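You operate a simulated robot arm through the tools that you are given. There is no shell and no other tool. Be economical: measure what you need, move in short steps, check, and stop when the job is done.

You run a simulated two-armed robot. Do the job below in one go: nothing can be reset, and whatever is moved stays where it is left.

## Task
Wet the crust, hold the handled bowl and scrub the crust off.
Fine: use the whole jug of water; jug and scrubber go back. Set down upright: yellow-handled jug, scrubber. What is to be rubbed or washed off counts as gone when no trace of it is left.
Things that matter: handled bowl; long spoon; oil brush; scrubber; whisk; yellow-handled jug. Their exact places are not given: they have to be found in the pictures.

It is judged by the outcome, as a careful person would: the job done as asked, and still so three seconds after it is handed in. It fails if anything else is knocked over, pushed out of place, dropped, spilled or broken.

## Robot
Two 7-joint arms with two-finger parallel grippers on one trunk, on a base that drives. Base frame: it is fixed to the floor where the robot stands at the start and does not move with it; the origin is under the middle of the robot, x ahead of it, y to its left, z up. Lengths are in mm, angles in rad, forces in N, time in s.
The left shoulder is at the start at [50, 158, 1108], the right one opposite. With the tool pointing down near the work surface each hand reaches from about 220 to 660 mm from the robot's upright axis, wherever it stands, measured 20 degrees to its own side. Places, roughly: handled bowl (26x16x8 cm) [500, -400, 800]. Payload 3.91 kg a hand.
The TCP of each hand is the grasp point between the finger pads, 30 mm short of the fingertips. In the tool frame z runs along the fingers and y along their closing line. Largest opening 110 mm; finger width 20, thickness 10; the body of the gripper, 48 by 112 mm, starts 55 mm behind the TCP.
Orientation is that of the tool frame in the base frame, as a unit quaternion [x, y, z, w]. With the fingers straight down and closing along the base's y, the tool's x points along the base's -x, its y along +y and its z along -z.

## Interface
- The arms move only by the tool arm_command. It takes "left_plan", "right_plan" or both (then of equal length, played together; a hand with none holds still); each is a list of rows, each a list of 7 numbers: the shift along the tool's x, y, z in m, then the turn, a rotation vector about the tool's x, y, z in rad, then the finger opening in m, from 0 to 0.11. In form: [[dx, dy, dz, ax, ay, az, grip], ...]. A call has 1 to 8 rows; each row shifts and turns the commanded pose from where the row before left it, along the tool's axes as they then stand. A row lasts 0.2 s, in which the tool goes at most 50 mm and 0.15 rad; a call with a longer step from one row to the next is refused whole, and so is a gripper value outside its range. A pose out of reach is approached as far as the arm can. The call stops where the force on the tool passes 40 N (or 10 N more than at its start, if that is more) or the arm is blocked; 0.2 s more then pass. Each finger travels about 153 mm/s and halts on what it meets, pressing with about 20 N; the grip force reading is that of the motor and also rises with nothing between the fingers. The clock runs only during rows and for 0.2 s after the last one: add rows that do not move to give the fingers time. It gives the time, the measured TCP pose, the force on the tool (base axes), the opening and the grip force at its end, in the units of the frame above (readings bear some noise), with the torque about the TCP (base axes, N m) and any sound that the robot's microphone picked up.
- Cameras (640 x 400 px; columns grow to the right, rows downward): "scene" is now at [128.1, -30.9, 1276.5]; the picture's right is [-0.31, -0.95, 0.00], its down [-0.25, 0.08, -0.97] and it looks along [0.92, -0.30, -0.26] (base axes); focal length 214 px, centre (320, 200). "left" rides on the left gripper at [72, -17, -103] in its tool frame; the picture's right is [0.23, 0.97, 0.00], its down [-0.76, 0.18, -0.62] and it looks along [-0.61, 0.14, 0.78] (tool axes); focal length 222 px, centre (320, 200). "right" rides on the right gripper at [72, 17, -103] in its tool frame; the picture's right is [-0.23, 0.97, 0.00], its down [-0.76, -0.18, -0.62] and it looks along [-0.61, -0.14, 0.78] (tool axes); focal length 222 px, centre (320, 200).
- capture(camera): a new picture of that camera. No time passes.
- move_column(by): slides the trunk up (or, below 0, down) by that many mm; the arms and the scene camera ride with it, the base frame stays. It gives what a move gives, with no picture.
- roll_base(legs): drives the robot by 1 to 6 legs, each [ahead, turn to the left] in mm and rad, along the robot's own axes; the way and the turn of a leg run together, so that a leg with both is an arc; at most 1500 mm and 3.142 rad a leg. The arms and the cameras ride along, it lands a little off, and it stops where it bumps. It gives what a move gives.
- aim_head(pan, tilt): turns the head with the scene camera to pan (to the left, within 1.396 rad either way) and tilt (down, from -0.506 to 1.204), counted from straight ahead of the robot. It gives what a move gives.
- pixel_to_xyz(camera, pixels): for up to 12 pixels [column, row] of the newest picture of that camera ("zoom" is the newest enlarged one), the place [x, y, z] in the base frame of the surface seen there, good to about 2 mm. No time passes.
- inspect(camera, box): a new picture of the part [left, top, right, bottom] of that camera's present view, enlarged. No time passes.
- hand_in(): hands the job in; it is judged then, once.

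Work in short steps. Measure before you move; look again where a grasp or a placing could have gone wrong, and mend it. You have 80 turns and 78 pictures in all, those below and enlarged ones among them. Open the grippers and draw the arms clear of the work before you hand the job in, unless the task says otherwise.

The tools are called after "Emit:" as name(argument=value, ...) on one line, values as JSON. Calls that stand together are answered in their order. arm_command: Moves the arms, as the interface text tells. Its arguments: {"type":"object","properties":{"left_plan":{"type":"array","items":{"type":"array","items":{"type":"number"}}},"right_plan":{"type":"array","items":{"type":"array","items":{"type":"number"}}}},"required":[]} The other tools are called the same way: move_column (by) slides the trunk up or down; roll_base (legs) drives the base; aim_head (pan, tilt) turns the head that bears the scene camera; capture (camera) takes a picture; pixel_to_xyz (camera, pixels) gives the place of the surface under pixels of a picture; inspect (camera, box) takes an enlarged picture of a part of a camera's view; hand_in () hands the job in.

At the start:

```text
time_s: 0.0
left_tcp_pos: [276.8, -38.0, 1228.3]
left_ee_rot: [-0.001, 1.0, -0.001, 0.0]
left_ft_force: [-0.5, 0.0, 0.6]
left_ft_torque: [0.04, 0.0, 0.02]
left_opening: 110.1
left_gripper_force: 0.2
right_tcp_pos: [279.4, -419.2, 1162.1]
right_ee_rot: [-0.001, 1.0, 0.0, 0.0]
right_ft_force: [0.4, 0.1, 0.5]
right_ft_torque: [0.0, -0.04, -0.01]
right_opening: 109.9
right_gripper_force: 0.0
trunk travel left (down, up): [-350.0, 132.0]
robot x, y, heading: [-0.7, 0.5, -0.002]
head pan, tilt: [-0.319, 0.264]
```

scene: 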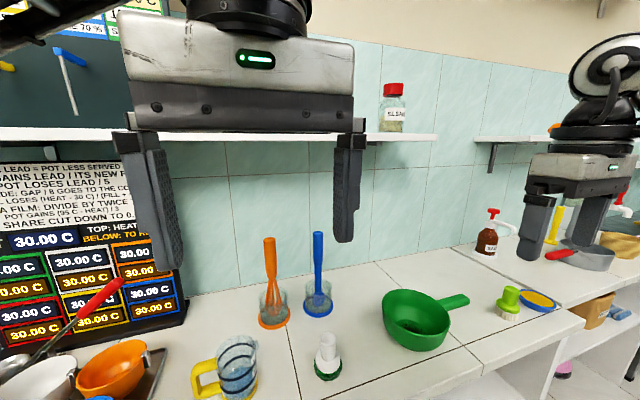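
right: 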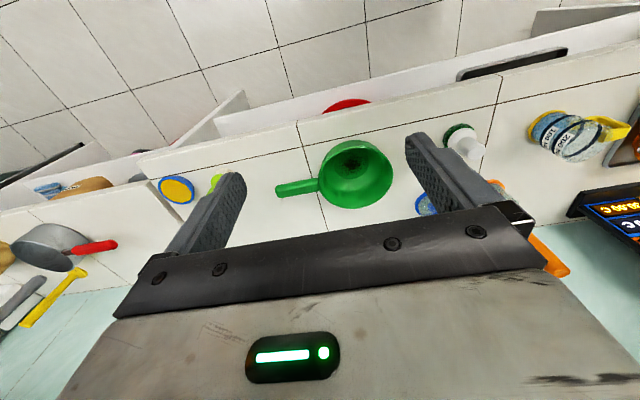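
left: 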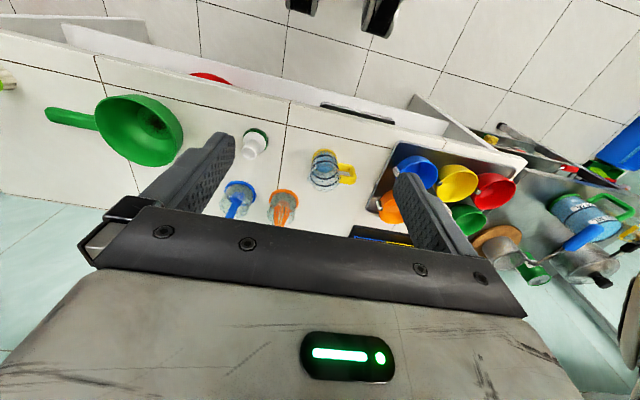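

I'll aim the head down toward the bench around the bowl to see the objects better.

Emit:
aim_head(pan=-0.5, tilt=0.75)

Emit:
capture(camera="scene")

```text
time_s: 0.9
left_tcp_pos: [278.3, -38.9, 1225.3]
left_ee_rot: [-0.006, 1.0, 0.004, 0.003]
left_ft_force: [15.8, -24.2, -40.1]
left_ft_torque: [3.37, -1.77, 2.42]
left_opening: 110.0
left_gripper_force: 0.0
right_tcp_pos: [279.4, -419.6, 1160.8]
right_ee_rot: [0.0, 1.0, 0.0, 0.0]
right_ft_force: [0.7, 0.3, 0.2]
right_ft_torque: [-0.02, 0.0, 0.01]
right_opening: 109.9
right_gripper_force: 0.1
trunk travel left (down, up): [-350.0, 132.0]
robot x, y, heading: [2.6, 1.7, -0.002]
head pan, tilt: [-0.499, 0.75]
```

```text
74 pictures are left
```

scene: 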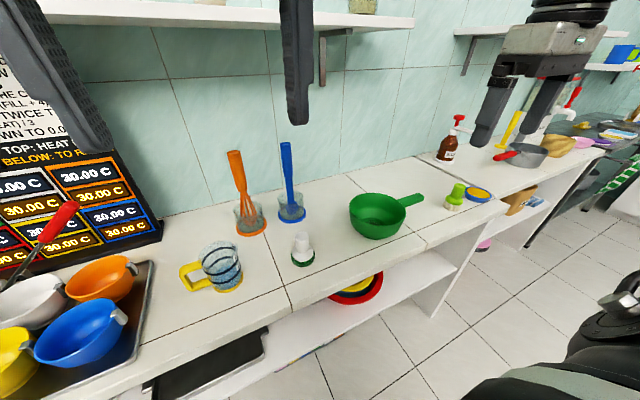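

The head seems to have touched the left arm (force 40 N), so I'll move the left hand to its left, then zoom.

Emit:
arm_command(left_plan=[[-0.03, 0.03, 0, 0, 0, 0, 0.11], [0, 0.05, 0, 0, 0, 0, 0.11], [0, 0.05, 0, 0, 0, 0, 0.11], [0, 0.05, 0, 0, 0, 0, 0.11], [0, 0.05, 0, 0, 0, 0, 0.11], [0, 0.03, 0, 0, 0, 0, 0.11]])

Emit:
inspect(camera="scene", box=[160, 130, 340, 310])

Emit:
inspect(camera="scene", box=[330, 150, 510, 262])

```text
time_s: 2.3
left_tcp_pos: [306.1, 223.5, 1227.3]
left_ee_rot: [0.0, 1.0, -0.001, 0.001]
left_ft_force: [0.5, 0.1, -0.3]
left_ft_torque: [0.03, 0.01, 0.01]
left_opening: 110.0
left_gripper_force: 0.1
right_tcp_pos: [280.2, -418.2, 1162.1]
right_ee_rot: [-0.001, 1.0, 0.0, 0.001]
right_ft_force: [0.8, 0.2, 0.1]
right_ft_torque: [-0.02, 0.01, 0.01]
right_opening: 110.1
right_gripper_force: 0.0
trunk travel left (down, up): [-350.0, 132.0]
robot x, y, heading: [0.6, -3.6, -0.003]
head pan, tilt: [-0.499, 0.75]
```

```text
2.22 times, centred on (250, 220) of scene
```

zoom: 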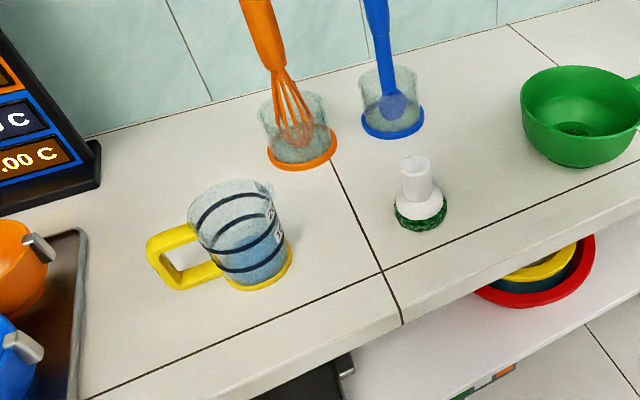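

```text
3.56 times, centred on (420, 206) of scene
```

zoom: 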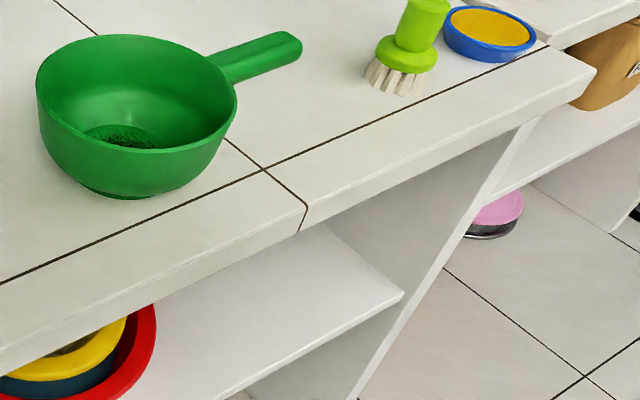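

The orange whisk and blue spoon stand in glass holders. The white-handled tool with the green pad is probably the scrubber, and the lime brush by the oil dish the oil brush. Next I take a fresh scene picture and measure.

Emit:
capture(camera="scene")

Emit:
pixel_to_xyz(camera="scene", pixels=[[302, 238], [302, 263], [227, 290], [212, 245], [185, 283], [378, 222], [351, 205], [405, 210], [378, 194], [420, 197], [290, 308], [452, 203]])

Emit:
inspect(camera="right", box=[270, 110, 430, 210])

```text
71 pictures are left
```

scene: 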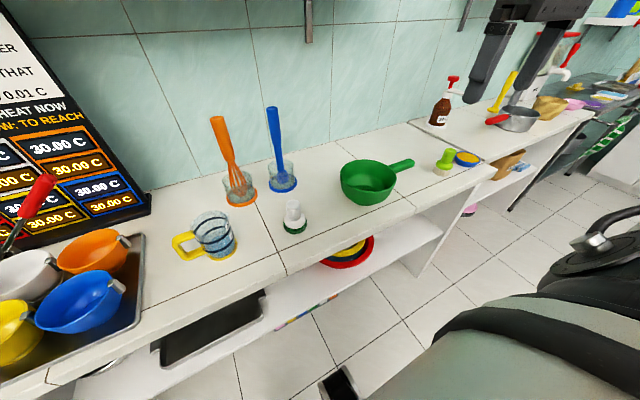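

```text
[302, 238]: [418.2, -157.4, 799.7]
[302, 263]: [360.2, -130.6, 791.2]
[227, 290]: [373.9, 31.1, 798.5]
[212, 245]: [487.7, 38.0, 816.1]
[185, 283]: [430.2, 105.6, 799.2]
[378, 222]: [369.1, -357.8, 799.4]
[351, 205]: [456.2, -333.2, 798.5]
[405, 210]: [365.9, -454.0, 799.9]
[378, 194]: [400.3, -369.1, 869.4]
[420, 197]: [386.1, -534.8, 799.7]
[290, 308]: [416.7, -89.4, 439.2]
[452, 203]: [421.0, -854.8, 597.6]
```

```text
4.00 times, centred on (350, 160) of right
```

zoom: 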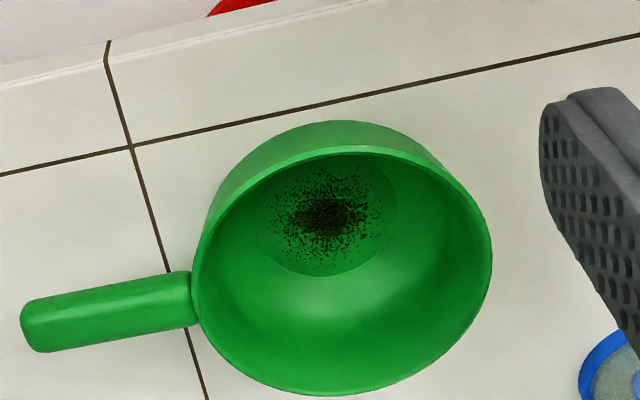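

The picture shifted slightly after the arm moved, so I re-measure on the current image: jug (213,235), scrubber (295,220), bowl (370,180).

Emit:
pixel_to_xyz(camera="scene", pixels=[[293, 203], [295, 217], [295, 229], [340, 176], [398, 182], [366, 205], [405, 164], [412, 160], [365, 184], [288, 272], [272, 150], [215, 120]])

Emit:
pixel_to_xyz(camera="scene", pixels=[[196, 217], [229, 214], [210, 225], [220, 258], [236, 245], [176, 238], [190, 254], [228, 233], [440, 160], [284, 184], [240, 198], [374, 160]])

Emit:
inspect(camera="scene", box=[160, 180, 330, 286])

```text
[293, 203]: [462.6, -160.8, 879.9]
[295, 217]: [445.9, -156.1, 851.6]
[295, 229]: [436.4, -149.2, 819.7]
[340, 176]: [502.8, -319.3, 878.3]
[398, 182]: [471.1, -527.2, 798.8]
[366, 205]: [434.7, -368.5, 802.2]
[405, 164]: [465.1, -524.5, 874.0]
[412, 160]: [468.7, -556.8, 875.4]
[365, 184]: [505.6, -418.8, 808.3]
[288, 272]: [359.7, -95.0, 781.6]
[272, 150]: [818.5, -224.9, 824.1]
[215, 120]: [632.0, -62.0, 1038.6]
```

```text
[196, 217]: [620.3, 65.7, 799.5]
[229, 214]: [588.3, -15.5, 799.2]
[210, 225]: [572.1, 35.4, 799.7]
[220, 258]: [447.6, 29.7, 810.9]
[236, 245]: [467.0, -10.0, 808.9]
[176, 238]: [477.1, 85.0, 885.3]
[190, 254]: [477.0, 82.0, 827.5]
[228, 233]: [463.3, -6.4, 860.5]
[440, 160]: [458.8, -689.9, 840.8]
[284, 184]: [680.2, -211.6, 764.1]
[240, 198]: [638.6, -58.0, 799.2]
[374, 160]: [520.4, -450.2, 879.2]
```

```text
3.76 times, centred on (245, 233) of scene
```

zoom: 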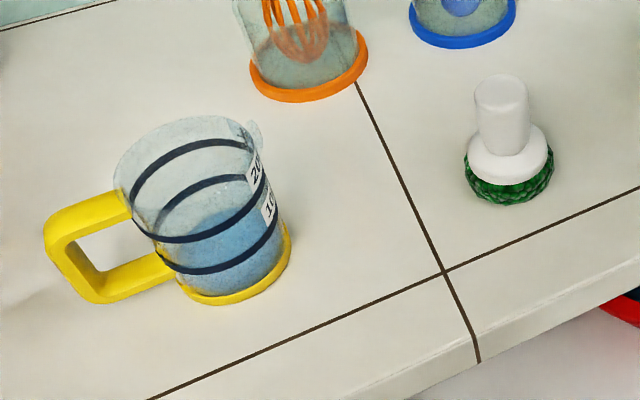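

Jug: handle toward +y (~[478,85]), spout toward −y; scrubber ≈ [445,-155], bowl centre ≈ [500,-410], handle to [467,-557]. I shift the base ~210 mm to the right so that everything lies within reach.

Emit:
roll_base(legs=[[0, -1.571], [210, 0], [0, 1.571]])

Emit:
aim_head(pan=0.2, tilt=0.85)

Emit:
capture(camera="scene")

```text
time_s: 11.7
left_tcp_pos: [305.3, 6.6, 1226.9]
left_ee_rot: [0.011, 1.0, 0.0, 0.0]
left_ft_force: [0.7, 0.7, 0.2]
left_ft_torque: [0.04, -0.01, -0.01]
left_opening: 110.0
left_gripper_force: 0.1
right_tcp_pos: [262.3, -635.1, 1162.6]
right_ee_rot: [0.012, 1.0, -0.001, 0.0]
right_ft_force: [-0.6, -0.4, -0.6]
right_ft_torque: [0.0, 0.01, 0.02]
right_opening: 110.3
right_gripper_force: 0.0
trunk travel left (down, up): [-350.0, 132.0]
robot x, y, heading: [-7.5, -212.7, -0.024]
head pan, tilt: [-0.499, 0.75]
```

```text
time_s: 12.8
left_tcp_pos: [305.7, 6.2, 1228.4]
left_ee_rot: [0.01, 1.0, 0.0, 0.0]
left_ft_force: [0.3, -0.8, -0.6]
left_ft_torque: [-0.03, 0.01, 0.0]
left_opening: 110.0
left_gripper_force: 0.0
right_tcp_pos: [264.0, -635.1, 1161.5]
right_ee_rot: [0.012, 1.0, 0.0, 0.0]
right_ft_force: [0.1, -0.4, -0.6]
right_ft_torque: [0.01, 0.02, -0.01]
right_opening: 109.9
right_gripper_force: 0.1
trunk travel left (down, up): [-350.0, 132.0]
robot x, y, heading: [-6.0, -210.6, -0.024]
head pan, tilt: [0.201, 0.85]
```

```text
68 pictures are left
```

scene: 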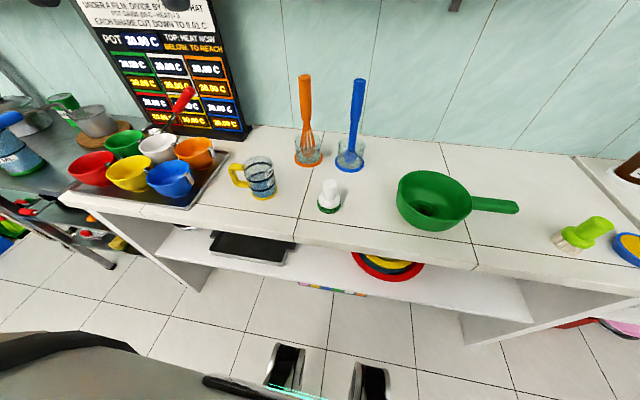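

Everything is in view now. I zoom in on the jug (255,177) and scrubber (329,197) to measure.

Emit:
inspect(camera="scene", box=[210, 140, 306, 200])

Emit:
pixel_to_xyz(camera="scene", pixels=[[231, 171], [240, 178], [238, 185], [245, 184], [246, 167], [260, 190], [274, 182], [260, 197], [328, 182], [328, 196], [329, 207], [322, 205]])

Emit:
pixel_to_xyz(camera="scene", pixels=[[426, 209], [398, 185], [430, 171], [471, 196], [440, 231], [475, 204], [490, 204], [505, 206], [517, 208], [426, 216], [412, 206], [245, 156]])

```text
6.67 times, centred on (258, 170) of scene
```

zoom: 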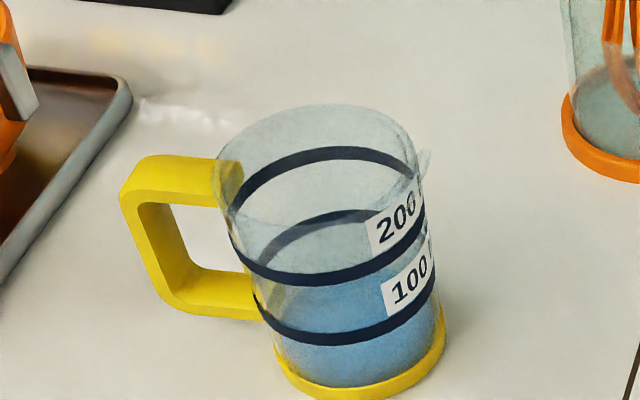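

```text
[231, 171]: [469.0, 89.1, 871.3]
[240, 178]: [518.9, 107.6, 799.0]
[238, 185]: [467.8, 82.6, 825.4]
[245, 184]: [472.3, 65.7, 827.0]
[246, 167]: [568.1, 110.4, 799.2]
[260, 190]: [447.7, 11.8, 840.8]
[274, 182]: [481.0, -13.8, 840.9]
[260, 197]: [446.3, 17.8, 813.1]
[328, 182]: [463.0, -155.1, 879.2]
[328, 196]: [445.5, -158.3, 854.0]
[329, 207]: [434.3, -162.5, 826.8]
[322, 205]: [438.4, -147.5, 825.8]
```

```text
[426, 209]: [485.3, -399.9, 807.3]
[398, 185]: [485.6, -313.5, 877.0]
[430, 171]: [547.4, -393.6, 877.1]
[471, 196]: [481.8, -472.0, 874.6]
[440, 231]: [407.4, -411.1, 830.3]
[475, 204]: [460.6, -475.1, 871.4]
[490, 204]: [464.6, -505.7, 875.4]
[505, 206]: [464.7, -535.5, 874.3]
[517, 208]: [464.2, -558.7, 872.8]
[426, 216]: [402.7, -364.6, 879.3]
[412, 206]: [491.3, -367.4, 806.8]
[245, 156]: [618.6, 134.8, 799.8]
```

Measure the jug handle finely from the zoom picture.

Emit:
pixel_to_xyz(camera="zoom", pixels=[[128, 200], [150, 255], [172, 295], [165, 235], [185, 270], [145, 165], [200, 175], [225, 295], [180, 195], [427, 160], [340, 390], [440, 345]])

Emit:
inspect(camera="scene", box=[385, 150, 529, 240])

```text
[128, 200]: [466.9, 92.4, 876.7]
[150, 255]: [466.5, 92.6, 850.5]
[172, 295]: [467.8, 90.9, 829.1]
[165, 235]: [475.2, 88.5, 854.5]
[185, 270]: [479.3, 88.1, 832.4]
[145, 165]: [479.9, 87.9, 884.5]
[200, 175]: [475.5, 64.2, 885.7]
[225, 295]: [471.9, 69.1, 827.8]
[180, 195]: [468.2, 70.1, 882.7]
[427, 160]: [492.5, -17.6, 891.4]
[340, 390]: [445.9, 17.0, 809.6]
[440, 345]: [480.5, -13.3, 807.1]
```

```text
4.44 times, centred on (457, 195) of scene
```

zoom: 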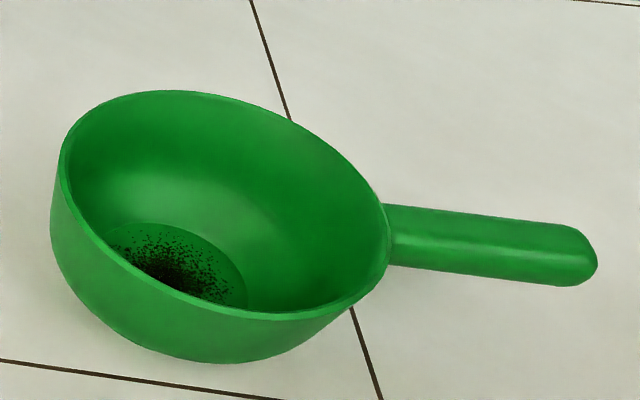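

I'll bring the left hand in front of and above the jug, still pointing down, to get an exact view of the handle loop from its camera.

Emit:
arm_command(left_plan=[[-0.005, 0.017, 0.044, 0, 0, 0, 0.11], [-0.005, 0.017, 0.044, 0, 0, 0, 0.11], [-0.005, 0.017, 0.044, 0, 0, 0, 0.11], [-0.005, 0.017, 0.044, 0, 0, 0, 0.11], [-0.005, 0.017, 0.044, 0, 0, 0, 0.11]])

Emit:
inspect(camera="left", box=[180, 50, 460, 225])

```text
time_s: 14.0
left_tcp_pos: [333.4, 87.8, 1007.4]
left_ee_rot: [0.01, 1.0, -0.001, 0.0]
left_ft_force: [0.0, -0.4, 0.6]
left_ft_torque: [0.0, -0.02, 0.0]
left_opening: 110.1
left_gripper_force: 0.0
right_tcp_pos: [264.2, -634.4, 1162.0]
right_ee_rot: [0.012, 1.0, 0.0, 0.0]
right_ft_force: [0.7, -0.1, 0.4]
right_ft_torque: [-0.01, -0.01, 0.01]
right_opening: 110.0
right_gripper_force: 0.0
trunk travel left (down, up): [-350.0, 132.0]
robot x, y, heading: [-7.5, -210.4, -0.026]
head pan, tilt: [0.201, 0.85]
```

```text
2.29 times, centred on (320, 138) of left
```

zoom: 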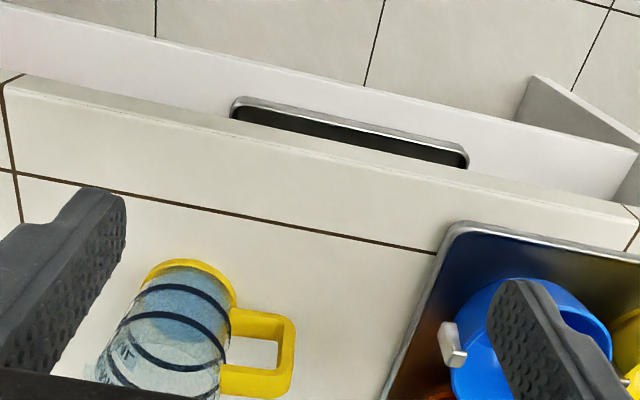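

The loop shows up well at zoom (232–295, 310–395). I measure the bar edges, jug wall and tray edge.

Emit:
pixel_to_xyz(camera="zoom", pixels=[[285, 325], [292, 330], [277, 360], [289, 370], [255, 322], [240, 318], [255, 380], [285, 385], [228, 350], [255, 352], [420, 300], [450, 235]])

Emit:
inspect(camera="left", box=[210, 150, 330, 225])

```text
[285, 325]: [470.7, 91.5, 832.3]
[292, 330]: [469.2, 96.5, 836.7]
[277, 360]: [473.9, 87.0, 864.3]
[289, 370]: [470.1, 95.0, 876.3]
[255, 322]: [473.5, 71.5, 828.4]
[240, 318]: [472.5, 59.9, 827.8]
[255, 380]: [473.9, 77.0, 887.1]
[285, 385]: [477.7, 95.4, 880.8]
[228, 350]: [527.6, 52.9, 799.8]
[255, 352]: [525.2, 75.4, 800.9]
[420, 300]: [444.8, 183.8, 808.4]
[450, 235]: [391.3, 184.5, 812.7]
```

```text
5.33 times, centred on (270, 188) of left
```

zoom: 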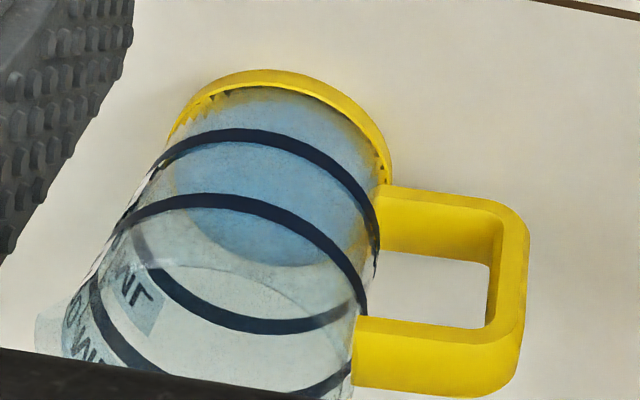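

Last measurements of loop interior bounds and jug wall.

Emit:
pixel_to_xyz(camera="zoom", pixels=[[430, 190], [430, 205], [430, 235], [430, 325], [430, 335], [498, 230], [508, 270], [524, 250], [490, 300], [374, 225], [362, 310], [368, 280]])

```text
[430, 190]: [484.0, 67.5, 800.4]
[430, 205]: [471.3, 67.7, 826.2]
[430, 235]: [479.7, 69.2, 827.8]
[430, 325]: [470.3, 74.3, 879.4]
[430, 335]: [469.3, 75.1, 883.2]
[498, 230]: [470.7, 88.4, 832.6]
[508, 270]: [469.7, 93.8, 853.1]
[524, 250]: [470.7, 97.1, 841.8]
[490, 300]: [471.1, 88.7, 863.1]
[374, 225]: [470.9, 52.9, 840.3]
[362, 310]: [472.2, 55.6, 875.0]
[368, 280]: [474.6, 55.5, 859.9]
```

Loop interior: z 828–876, y 60–87; bar centre ≈ [478, 92, 852]. I pitch the left hand up to 30° below horizontal, with the fingers pointing +x and the opening at 34 mm.

Emit:
arm_command(left_plan=[[0, 0, 0, 0, 0, -0.02, 0.034], [0, 0, 0, 0, -0.1496, 0, 0.034], [0, 0, 0, 0, -0.1496, 0, 0.034], [0, 0, 0, 0, -0.1496, 0, 0.034], [0, 0, 0, 0, -0.1496, 0, 0.034], [0, 0, 0, 0, -0.1496, 0, 0.034], [0, 0, 0, 0, -0.1496, 0, 0.034], [0, 0, 0, 0, -0.1496, 0, 0.034]])

Emit:
arm_command(left_plan=[[0.0156, 0.001, 0.03, 0, 0, 0, 0.034], [0.0156, 0.001, 0.03, 0, 0, 0, 0.034], [0.0156, 0.001, 0.03, 0, 0, 0, 0.034], [0.0156, 0.001, 0.03, 0, 0, 0, 0.034], [0, 0, 0, 0, 0, 0, 0.034]])

Emit:
inspect(camera="scene", box=[190, 120, 318, 200])

```text
time_s: 15.8
left_tcp_pos: [400.2, 124.9, 1021.3]
left_ee_rot: [0.001, 0.866, -0.002, 0.5]
left_ft_force: [0.1, -0.5, -0.2]
left_ft_torque: [0.0, 0.02, 0.0]
left_opening: 34.1
left_gripper_force: 0.0
left hand out of reach, approached as far as the arm can: row 5, 6, 7, 8
right_tcp_pos: [263.3, -635.5, 1161.8]
right_ee_rot: [0.012, 1.0, 0.0, -0.001]
right_ft_force: [0.2, 0.2, -1.0]
right_ft_torque: [-0.01, 0.01, -0.02]
right_opening: 110.1
right_gripper_force: 0.1
trunk travel left (down, up): [-350.0, 132.0]
robot x, y, heading: [-5.5, -208.7, -0.026]
head pan, tilt: [0.201, 0.85]
```

```text
time_s: 17.0
left_tcp_pos: [473.3, 132.4, 907.7]
left_ee_rot: [0.0, 0.865, 0.0, 0.502]
left_ft_force: [-0.5, -1.1, 0.7]
left_ft_torque: [0.02, 0.0, 0.0]
left_opening: 33.9
left_gripper_force: 0.1
right_tcp_pos: [263.1, -635.2, 1160.9]
right_ee_rot: [0.011, 1.0, -0.001, 0.0]
right_ft_force: [0.1, 0.9, -0.3]
right_ft_torque: [0.02, 0.01, 0.02]
right_opening: 110.1
right_gripper_force: 0.1
trunk travel left (down, up): [-350.0, 132.0]
robot x, y, heading: [-10.9, -208.4, -0.026]
head pan, tilt: [0.201, 0.85]
```

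```text
5.00 times, centred on (254, 160) of scene
```

zoom: 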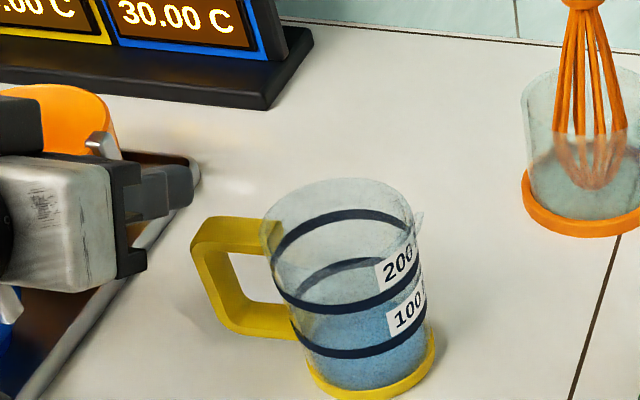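

The near workspace limit pushed the hand sideways to [473,132,908], clear of everything. I lift it, drive the base back 140 mm and try again.

Emit:
arm_command(left_plan=[[-0.026, 0, -0.03, 0, 0, 0, 0.034], [-0.026, 0, -0.03, 0, 0, 0, 0.034], [-0.026, 0, -0.03, 0, 0, 0, 0.034], [0, 0, 0, 0, 0, 0, 0.034]])

Emit:
roll_base(legs=[[-140, 0]])

```text
time_s: 18.0
left_tcp_pos: [431.9, 130.1, 1020.6]
left_ee_rot: [0.0, 0.866, -0.001, 0.499]
left_ft_force: [-0.3, -1.3, -0.5]
left_ft_torque: [-0.02, 0.02, 0.0]
left_opening: 33.9
left_gripper_force: 0.1
right_tcp_pos: [263.7, -634.5, 1161.6]
right_ee_rot: [0.013, 1.0, 0.0, 0.0]
right_ft_force: [-0.8, 0.4, -0.1]
right_ft_torque: [0.0, -0.01, -0.01]
right_opening: 110.2
right_gripper_force: 0.1
trunk travel left (down, up): [-350.0, 132.0]
robot x, y, heading: [-3.6, -209.9, -0.024]
head pan, tilt: [0.201, 0.85]
```

```text
time_s: 19.3
left_tcp_pos: [291.1, 134.9, 1021.1]
left_ee_rot: [0.0, 0.866, -0.001, 0.5]
left_ft_force: [0.0, 0.2, -0.5]
left_ft_torque: [0.01, -0.01, 0.0]
left_opening: 34.1
left_gripper_force: 0.1
right_tcp_pos: [122.1, -631.4, 1162.0]
right_ee_rot: [0.011, 1.0, 0.001, 0.0]
right_ft_force: [-0.4, -0.6, 0.3]
right_ft_torque: [0.02, 0.01, 0.02]
right_opening: 109.8
right_gripper_force: 0.0
trunk travel left (down, up): [-350.0, 132.0]
robot x, y, heading: [-144.6, -204.8, -0.029]
head pan, tilt: [0.201, 0.85]
```

Move to the pre-grasp at [400, 92, 895].

Emit:
arm_command(left_plan=[[0.01375, -0.01075, 0.03925, 0, 0, 0, 0.034], [0.01375, -0.01075, 0.03925, 0, 0, 0, 0.034], [0.01375, -0.01075, 0.03925, 0, 0, 0, 0.034], [0.01375, -0.01075, 0.03925, 0, 0, 0, 0.034], [0, 0, 0, 0, 0, 0, 0.034]])

Emit:
capture(camera="scene")

Emit:
capture(camera="left")

```text
time_s: 20.5
left_tcp_pos: [399.9, 90.8, 893.8]
left_ee_rot: [0.001, 0.866, -0.001, 0.5]
left_ft_force: [0.0, 0.7, 0.0]
left_ft_torque: [0.02, 0.01, -0.03]
left_opening: 34.1
left_gripper_force: 0.1
right_tcp_pos: [123.6, -631.4, 1161.2]
right_ee_rot: [0.011, 1.0, 0.0, -0.001]
right_ft_force: [0.9, -0.4, 0.2]
right_ft_torque: [-0.03, 0.0, 0.03]
right_opening: 110.0
right_gripper_force: 0.1
trunk travel left (down, up): [-350.0, 132.0]
robot x, y, heading: [-147.4, -208.6, -0.021]
head pan, tilt: [0.201, 0.85]
```

```text
62 pictures are left
```

scene: 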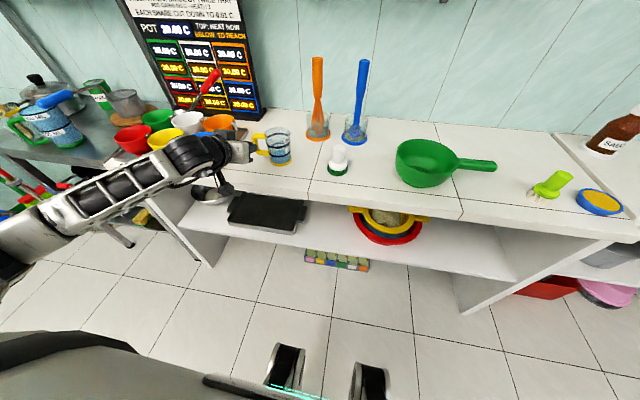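

```text
61 pictures are left
```

left: 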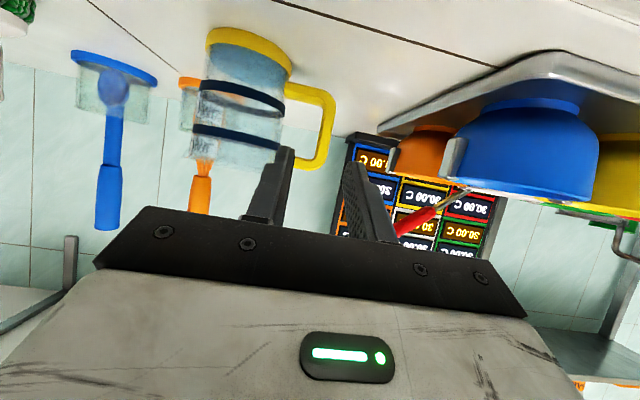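

Aligned with the bar. Advance along the fingers in small steps, without closing yet.

Emit:
arm_command(left_plan=[[0, 0.0005, 0.022, 0, 0, 0, 0.034], [0, 0.0005, 0.022, 0, 0, 0, 0.034], [0, 0, 0.021, 0, 0, 0, 0.034], [0, 0, 0.018, 0, 0, 0, 0.034], [0, 0, 0, 0, 0, 0, 0.034]])

Emit:
inspect(camera="left", box=[180, 50, 420, 200])

Emit:
inspect(camera="scene", box=[200, 100, 328, 180])

```text
time_s: 21.7
left_tcp_pos: [471.7, 91.4, 853.5]
left_ee_rot: [0.0, 0.866, -0.001, 0.499]
left_ft_force: [-0.7, 0.0, 0.4]
left_ft_torque: [-0.02, 0.01, 0.03]
left_opening: 33.9
left_gripper_force: 0.2
right_tcp_pos: [124.1, -631.0, 1161.3]
right_ee_rot: [0.012, 1.0, 0.0, 0.0]
right_ft_force: [0.3, -0.6, 0.0]
right_ft_torque: [-0.01, -0.02, 0.0]
right_opening: 109.9
right_gripper_force: 0.0
trunk travel left (down, up): [-350.0, 132.0]
robot x, y, heading: [-149.8, -205.3, -0.022]
head pan, tilt: [0.201, 0.85]
```

```text
2.67 times, centred on (300, 125) of left
```

zoom: 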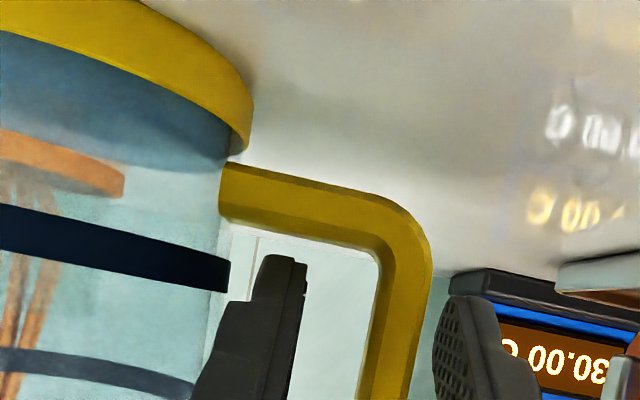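

```text
5.00 times, centred on (264, 140) of scene
```

zoom: 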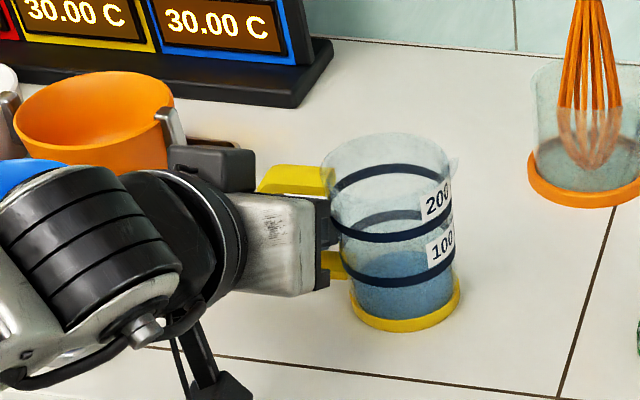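

The right finger is inside the loop and the left finger outside the bar. Close on it.

Emit:
arm_command(left_plan=[[0, 0, 0.004, 0, 0, 0, 0.034], [0, 0, 0, 0, 0, 0, 0.02], [0, 0, 0, 0, 0, 0, 0.005], [0, 0, 0, 0, 0, 0, 0.0], [0, 0, 0, 0, 0, 0, 0.0]])

Emit:
inspect(camera="left", box=[180, 50, 420, 200])

```text
time_s: 22.9
left_tcp_pos: [473.9, 92.0, 851.2]
left_ee_rot: [0.0, 0.866, -0.001, 0.499]
left_ft_force: [-0.1, -0.7, -0.2]
left_ft_torque: [0.05, 0.0, 0.02]
left_opening: 10.6
left_gripper_force: 19.9
right_tcp_pos: [123.8, -631.1, 1162.3]
right_ee_rot: [0.011, 1.0, -0.001, 0.0]
right_ft_force: [-0.5, -0.5, -0.3]
right_ft_torque: [0.02, 0.0, -0.03]
right_opening: 109.8
right_gripper_force: 0.1
trunk travel left (down, up): [-350.0, 132.0]
robot x, y, heading: [-148.1, -208.9, -0.022]
head pan, tilt: [0.201, 0.85]
```

```text
2.67 times, centred on (300, 125) of left
```

zoom: 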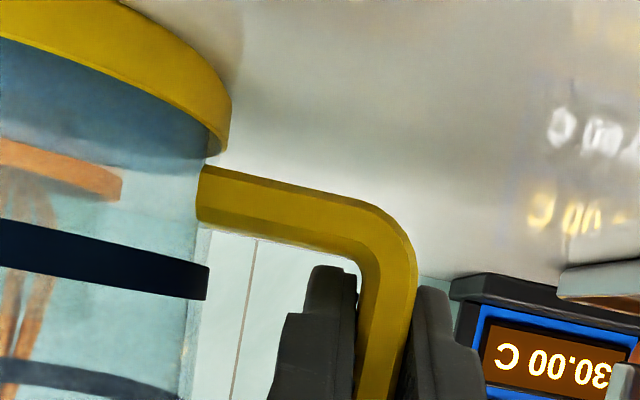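

Firmly held. I lift the jug straight up slowly, about 110 mm.

Emit:
arm_command(left_plan=[[-0.0043, 0, -0.0025, 0, 0, 0, 0.0], [-0.0087, 0, -0.005, 0, 0, 0, 0.0], [-0.0173, 0, -0.01, 0, 0, 0, 0.0], [-0.0217, 0, -0.0125, 0, 0, 0, 0.0], [-0.0217, 0, -0.0125, 0, 0, 0, 0.0], [-0.0173, 0, -0.01, 0, 0, 0, 0.0], [-0.0087, 0, -0.005, 0, 0, 0, 0.0], [0, 0, 0, 0, 0, 0, 0.0]])

Emit:
capture(camera="scene")

```text
time_s: 24.7
left_tcp_pos: [474.5, 92.3, 966.2]
left_ee_rot: [-0.001, 0.866, 0.0, 0.499]
left_ft_force: [-0.1, 0.1, -0.1]
left_ft_torque: [0.05, 0.02, -0.02]
left_opening: 10.5
left_gripper_force: 20.0
right_tcp_pos: [123.9, -630.4, 1160.8]
right_ee_rot: [0.012, 1.0, 0.0, 0.0]
right_ft_force: [-0.3, -0.4, 0.1]
right_ft_torque: [0.02, 0.0, 0.01]
right_opening: 110.0
right_gripper_force: 0.1
trunk travel left (down, up): [-350.0, 132.0]
robot x, y, heading: [-145.1, -206.2, -0.016]
head pan, tilt: [0.201, 0.85]
```

```text
57 pictures are left
```

scene: 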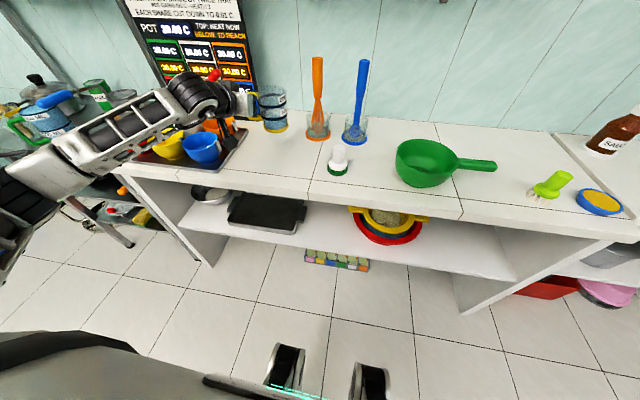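

Jug is up cleanly. Now I carry it sideways to in front of the bowl (y ≈ −283), passing above the scrubber.

Emit:
arm_command(left_plan=[[0, -0.01, 0, 0, 0, 0, 0], [0, -0.02, 0, 0, 0, 0, 0], [0, -0.03, 0, 0, 0, 0, 0], [0, -0.035, 0, 0, 0, 0, 0], [0, -0.035, 0, 0, 0, 0, 0], [0, -0.03, 0, 0, 0, 0, 0], [0, -0.02, 0, 0, 0, 0, 0], [0, -0.01, 0, 0, 0, 0, 0]])

Emit:
arm_command(left_plan=[[0, -0.01, 0, 0, 0, 0, 0], [0, -0.02, 0, 0, 0, 0, 0], [0, -0.03, 0, 0, 0, 0, 0], [0, -0.035, 0, 0, 0, 0, 0], [0, -0.035, 0, 0, 0, 0, 0], [0, -0.03, 0, 0, 0, 0, 0], [0, -0.02, 0, 0, 0, 0, 0], [0, -0.005, 0, 0, 0, 0, 0]])

Emit:
aim_head(pan=-0.2, tilt=0.75)

Emit:
capture(camera="scene")

```text
time_s: 26.5
left_tcp_pos: [475.0, -97.7, 966.8]
left_ee_rot: [-0.001, 0.866, 0.0, 0.5]
left_ft_force: [0.6, 0.1, -0.7]
left_ft_torque: [0.08, -0.01, 0.0]
left_opening: 10.9
left_gripper_force: 20.1
right_tcp_pos: [124.1, -630.2, 1162.2]
right_ee_rot: [0.012, 1.0, 0.0, 0.0]
right_ft_force: [-0.2, 0.6, -0.3]
right_ft_torque: [-0.02, -0.02, 0.0]
right_opening: 109.9
right_gripper_force: 0.0
trunk travel left (down, up): [-350.0, 132.0]
robot x, y, heading: [-145.5, -204.6, -0.026]
head pan, tilt: [0.201, 0.85]
```

```text
time_s: 28.3
left_tcp_pos: [475.0, -281.3, 967.7]
left_ee_rot: [0.0, 0.866, -0.001, 0.5]
left_ft_force: [0.1, 0.4, -1.1]
left_ft_torque: [0.06, -0.03, -0.01]
left_opening: 10.6
left_gripper_force: 19.7
right_tcp_pos: [123.5, -630.2, 1161.5]
right_ee_rot: [0.012, 1.0, 0.001, 0.0]
right_ft_force: [0.9, -0.6, 0.0]
right_ft_torque: [-0.02, 0.01, -0.02]
right_opening: 110.1
right_gripper_force: 0.1
trunk travel left (down, up): [-350.0, 132.0]
robot x, y, heading: [-147.0, -206.6, -0.021]
head pan, tilt: [0.201, 0.85]
```

```text
time_s: 29.2
left_tcp_pos: [475.5, -281.2, 966.4]
left_ee_rot: [0.0, 0.866, -0.001, 0.5]
left_ft_force: [-0.9, 0.8, -1.0]
left_ft_torque: [0.07, 0.0, -0.01]
left_opening: 10.7
left_gripper_force: 20.4
right_tcp_pos: [122.4, -631.8, 1161.8]
right_ee_rot: [0.012, 1.0, 0.0, 0.0]
right_ft_force: [0.0, -0.2, 0.7]
right_ft_torque: [-0.04, 0.01, -0.01]
right_opening: 109.9
right_gripper_force: 0.1
trunk travel left (down, up): [-350.0, 132.0]
robot x, y, heading: [-148.4, -205.2, -0.024]
head pan, tilt: [-0.201, 0.75]
```

```text
56 pictures are left
```

scene: 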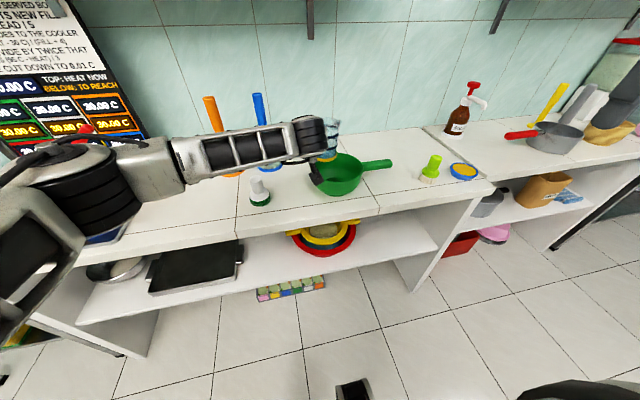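

I zoom to check where the jug is relative to the bowl.

Emit:
inspect(camera="scene", box=[270, 100, 414, 190])

Emit:
pixel_to_xyz(camera="zoom", pixels=[[330, 105], [300, 170], [490, 260], [400, 240], [300, 290], [380, 330], [330, 390], [262, 150], [320, 270], [350, 260]])

```text
4.44 times, centred on (342, 145) of scene
```

zoom: 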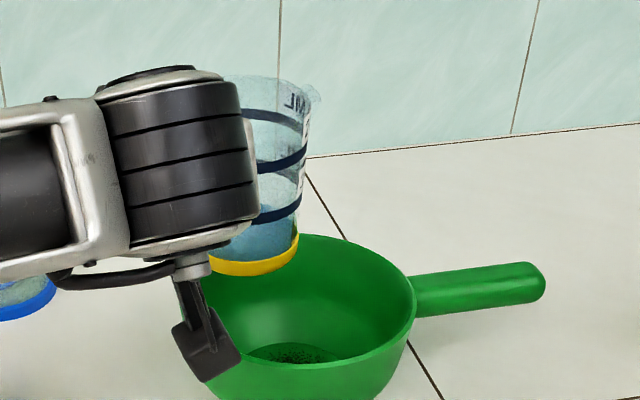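

```text
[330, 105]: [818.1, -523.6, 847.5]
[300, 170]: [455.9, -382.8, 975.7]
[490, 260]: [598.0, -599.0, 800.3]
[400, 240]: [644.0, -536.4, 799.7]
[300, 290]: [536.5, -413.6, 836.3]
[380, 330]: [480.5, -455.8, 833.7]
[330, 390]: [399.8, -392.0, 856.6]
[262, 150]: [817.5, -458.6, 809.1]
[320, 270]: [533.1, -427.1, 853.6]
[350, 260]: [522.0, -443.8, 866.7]
```

The spout is over the bowl at about [492,-391]. I start tilting about the base x axis (0.6 rad first), keeping the TCP where it is.

Emit:
arm_command(left_plan=[[0, 0, 0, -0.05, 0, 0.0866, 0], [0, 0, 0, -0.05, 0, 0.0866, 0], [0, 0, 0, -0.05, 0, 0.0866, 0], [0, 0, 0, -0.05, 0, 0.0866, 0], [0, 0, 0, -0.05, 0, 0.0866, 0], [0, 0, 0, -0.05, 0, 0.0866, 0]])

Emit:
inspect(camera="scene", box=[270, 100, 414, 190])

```text
time_s: 30.6
left_tcp_pos: [475.2, -283.0, 967.0]
left_ee_rot: [0.148, 0.827, 0.255, 0.479]
left_ft_force: [-0.3, -0.7, 0.6]
left_ft_torque: [-0.05, 0.04, 0.0]
left_opening: 10.8
left_gripper_force: 20.2
right_tcp_pos: [124.7, -631.2, 1161.7]
right_ee_rot: [0.011, 1.0, 0.0, 0.001]
right_ft_force: [-0.3, 0.5, 0.2]
right_ft_torque: [0.03, 0.0, 0.04]
right_opening: 110.2
right_gripper_force: 0.0
trunk travel left (down, up): [-350.0, 132.0]
robot x, y, heading: [-145.8, -205.0, -0.022]
head pan, tilt: [-0.201, 0.75]
```

```text
4.44 times, centred on (342, 145) of scene
```

zoom: 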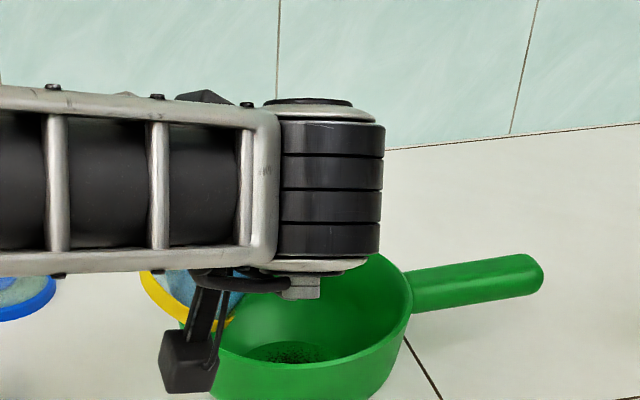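

Tilting works (34°). I take a right-hand camera view and continue slowly to 57°, while holding the spout about 25 mm above the rim.

Emit:
arm_command(left_plan=[[-0.002, -0.0007, -0.00115, -0.025, 0, 0.0433, 0], [-0.002, -0.0007, -0.00115, -0.025, 0, 0.0433, 0], [-0.002, -0.0007, -0.00115, -0.025, 0, 0.0433, 0], [-0.002, -0.0007, -0.00115, -0.025, 0, 0.0433, 0], [-0.002, -0.0007, -0.00115, -0.025, 0, 0.0433, 0], [-0.002, -0.0007, -0.00115, -0.025, 0, 0.0433, 0], [-0.002, -0.0007, -0.00115, -0.025, 0, 0.0433, 0], [-0.002, -0.0007, -0.00115, -0.025, 0, 0.0433, 0]])

Emit:
capture(camera="right")

```text
time_s: 32.4
left_tcp_pos: [474.2, -296.9, 977.7]
left_ee_rot: [0.241, 0.76, 0.415, 0.439]
left_ft_force: [-0.2, -0.3, -0.5]
left_ft_torque: [0.0, 0.0, 0.01]
left_opening: 10.6
left_gripper_force: 19.6
left hand out of reach, approached as far as the arm can: row 8
right_tcp_pos: [123.4, -631.1, 1161.9]
right_ee_rot: [0.012, 1.0, 0.0, -0.001]
right_ft_force: [0.0, 0.0, 1.4]
right_ft_torque: [0.0, -0.02, 0.0]
right_opening: 109.8
right_gripper_force: 0.0
trunk travel left (down, up): [-350.0, 132.0]
robot x, y, heading: [-145.9, -210.4, -0.022]
head pan, tilt: [-0.201, 0.75]
```

```text
53 pictures are left
```

right: 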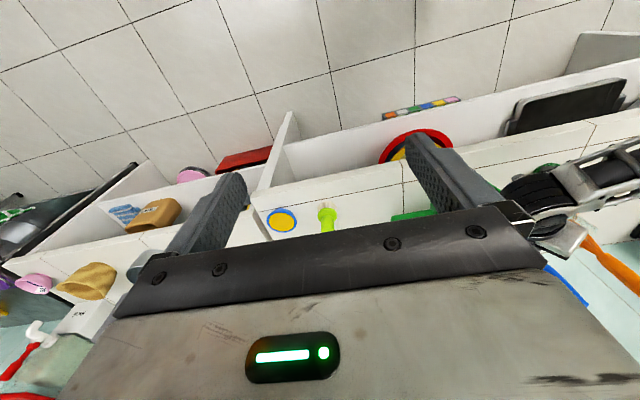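

The arm hit a limit at 57°. I look with the left camera at the water level and whether pouring has begun.

Emit:
capture(camera="left")

```text
52 pictures are left
```

left: 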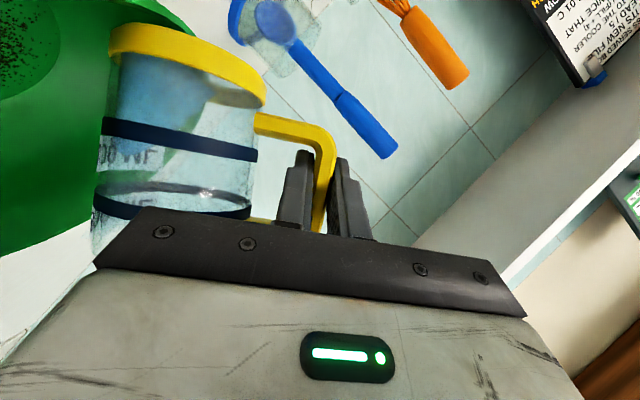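

Water isn't flowing yet. I yaw the hand clockwise by 30° about the vertical (hand more in line with the forearm), keeping the spout over the bowl, to regain wrist range.

Emit:
arm_command(left_plan=[[-0.003, 0, 0.005, 0.061, -0.109, 0.035, 0], [-0.003, 0, 0.005, 0.061, -0.109, 0.035, 0], [-0.003, 0, 0.005, 0.061, -0.109, 0.035, 0], [-0.003, 0, 0.005, 0.061, -0.109, 0.035, 0]])

Emit:
capture(camera="left")

```text
time_s: 33.4
left_tcp_pos: [494.4, -302.3, 976.4]
left_ee_rot: [0.427, 0.674, 0.286, 0.531]
left_ft_force: [0.1, -0.5, -2.1]
left_ft_torque: [0.02, -0.03, 0.02]
left_opening: 10.5
left_gripper_force: 19.5
right_tcp_pos: [123.8, -630.5, 1161.2]
right_ee_rot: [0.012, 1.0, 0.0, -0.001]
right_ft_force: [0.8, -0.1, 0.3]
right_ft_torque: [-0.01, 0.06, 0.02]
right_opening: 110.0
right_gripper_force: 0.1
trunk travel left (down, up): [-350.0, 132.0]
robot x, y, heading: [-145.2, -207.6, -0.026]
head pan, tilt: [-0.201, 0.75]
```

```text
51 pictures are left
```

left: 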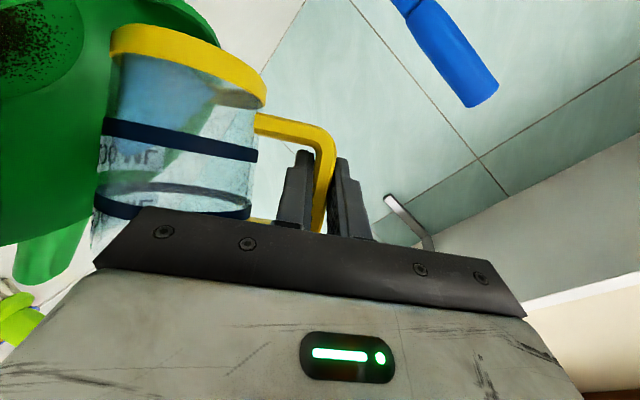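

No limit reported. I continue tilting 0.4 rad about the hand's heading axis, with the spout held in place.

Emit:
arm_command(left_plan=[[-0.0047, 0.0018, -0.0027, -0.025, 0, 0.0433, 0], [-0.0047, 0.0018, -0.0027, -0.025, 0, 0.0433, 0], [-0.0047, 0.0018, -0.0027, -0.025, 0, 0.0433, 0], [-0.0047, 0.0018, -0.0027, -0.025, 0, 0.0433, 0], [-0.0047, 0.0018, -0.0027, -0.025, 0, 0.0433, 0], [-0.0047, 0.0018, -0.0027, -0.025, 0, 0.0433, 0], [-0.0047, 0.0018, -0.0027, -0.025, 0, 0.0433, 0], [-0.0047, 0.0018, -0.0027, -0.025, 0, 0.0433, 0]])

Emit:
capture(camera="left")

```text
time_s: 35.2
left_tcp_pos: [477.7, -329.7, 1006.9]
left_ee_rot: [0.483, 0.558, 0.438, 0.513]
left_ft_force: [-0.2, 0.0, -0.6]
left_ft_torque: [0.04, 0.01, 0.01]
left_opening: 10.9
left_gripper_force: 19.9
right_tcp_pos: [122.6, -631.6, 1162.3]
right_ee_rot: [0.012, 1.0, 0.0, 0.0]
right_ft_force: [0.8, -0.2, -0.1]
right_ft_torque: [0.02, 0.0, 0.02]
right_opening: 110.1
right_gripper_force: 0.0
trunk travel left (down, up): [-350.0, 132.0]
robot x, y, heading: [-146.7, -204.8, -0.02]
head pan, tilt: [-0.201, 0.75]
```

```text
50 pictures are left
```

left: 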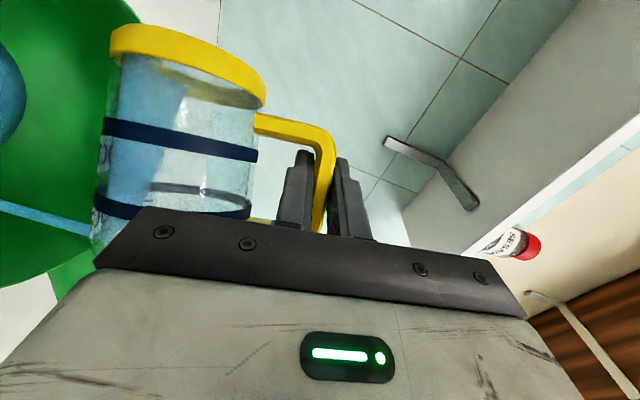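

Water is pouring into the bowl. I continue to ~103° with the same compensation.

Emit:
arm_command(left_plan=[[-0.0048, 0.0019, -0.0028, -0.025, 0, 0.0433, 0], [-0.0048, 0.0019, -0.0028, -0.025, 0, 0.0433, 0], [-0.0048, 0.0019, -0.0028, -0.025, 0, 0.0433, 0], [-0.0048, 0.0019, -0.0028, -0.025, 0, 0.0433, 0], [-0.0048, 0.0019, -0.0028, -0.025, 0, 0.0433, 0], [-0.0048, 0.0019, -0.0028, -0.025, 0, 0.0433, 0], [-0.0048, 0.0019, -0.0028, -0.025, 0, 0.0433, 0], [-0.0048, 0.0019, -0.0028, -0.025, 0, 0.0433, 0]])

Emit:
capture(camera="left")

```text
time_s: 37.0
left_tcp_pos: [455.8, -365.6, 1023.6]
left_ee_rot: [0.518, 0.421, 0.573, 0.475]
left_ft_force: [-0.6, -0.4, -1.9]
left_ft_torque: [-0.03, 0.02, 0.0]
left_opening: 10.3
left_gripper_force: 20.1
left hand out of reach, approached as far as the arm can: row 8
right_tcp_pos: [123.6, -631.9, 1161.6]
right_ee_rot: [0.011, 1.0, 0.0, 0.0]
right_ft_force: [1.0, -0.2, -1.1]
right_ft_torque: [0.01, 0.02, 0.02]
right_opening: 110.0
right_gripper_force: 0.1
trunk travel left (down, up): [-350.0, 132.0]
robot x, y, heading: [-149.5, -207.7, -0.023]
head pan, tilt: [-0.201, 0.75]
```

```text
49 pictures are left
```

left: 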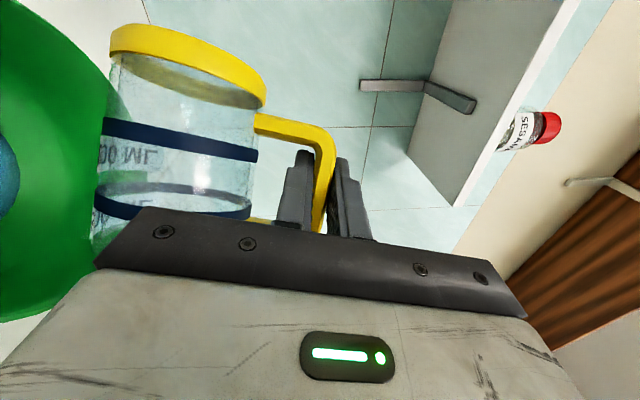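

The jug looks empty at ~103°. I hold for 1 s to drip and zoom.

Emit:
arm_command(left_plan=[[0, 0, 0, 0.04, -0.08, 0.02, 0], [0, 0, 0, 0, 0, 0, 0], [0, 0, 0, -0.025, 0, 0.0433, 0], [0, 0, 0, -0.025, 0, 0.0433, 0], [0, 0, 0, 0, 0, 0, 0], [0, 0, 0, 0, 0, 0, 0]])

Emit:
inspect(camera="left", box=[40, 0, 280, 250])

```text
time_s: 38.4
left_tcp_pos: [456.5, -365.8, 1023.6]
left_ee_rot: [0.559, 0.369, 0.579, 0.465]
left_ft_force: [0.4, 0.0, -1.1]
left_ft_torque: [0.0, 0.02, 0.0]
left_opening: 10.5
left_gripper_force: 19.8
right_tcp_pos: [123.7, -632.0, 1161.4]
right_ee_rot: [0.011, 1.0, 0.001, 0.0]
right_ft_force: [-0.3, -0.7, 1.1]
right_ft_torque: [0.03, 0.02, -0.02]
right_opening: 110.1
right_gripper_force: 0.1
trunk travel left (down, up): [-350.0, 132.0]
robot x, y, heading: [-147.9, -207.3, -0.027]
head pan, tilt: [-0.201, 0.75]
```

```text
1.60 times, centred on (160, 125) of left
```

zoom: 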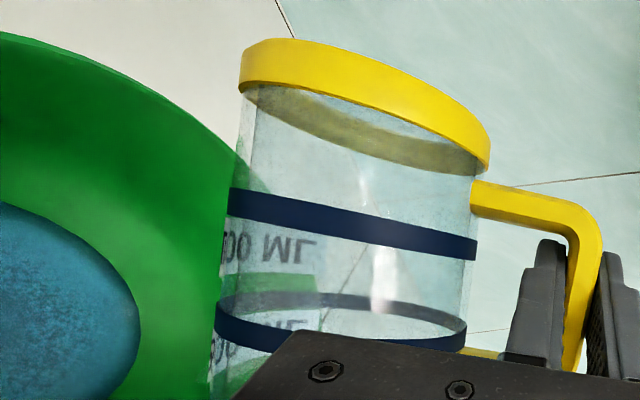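

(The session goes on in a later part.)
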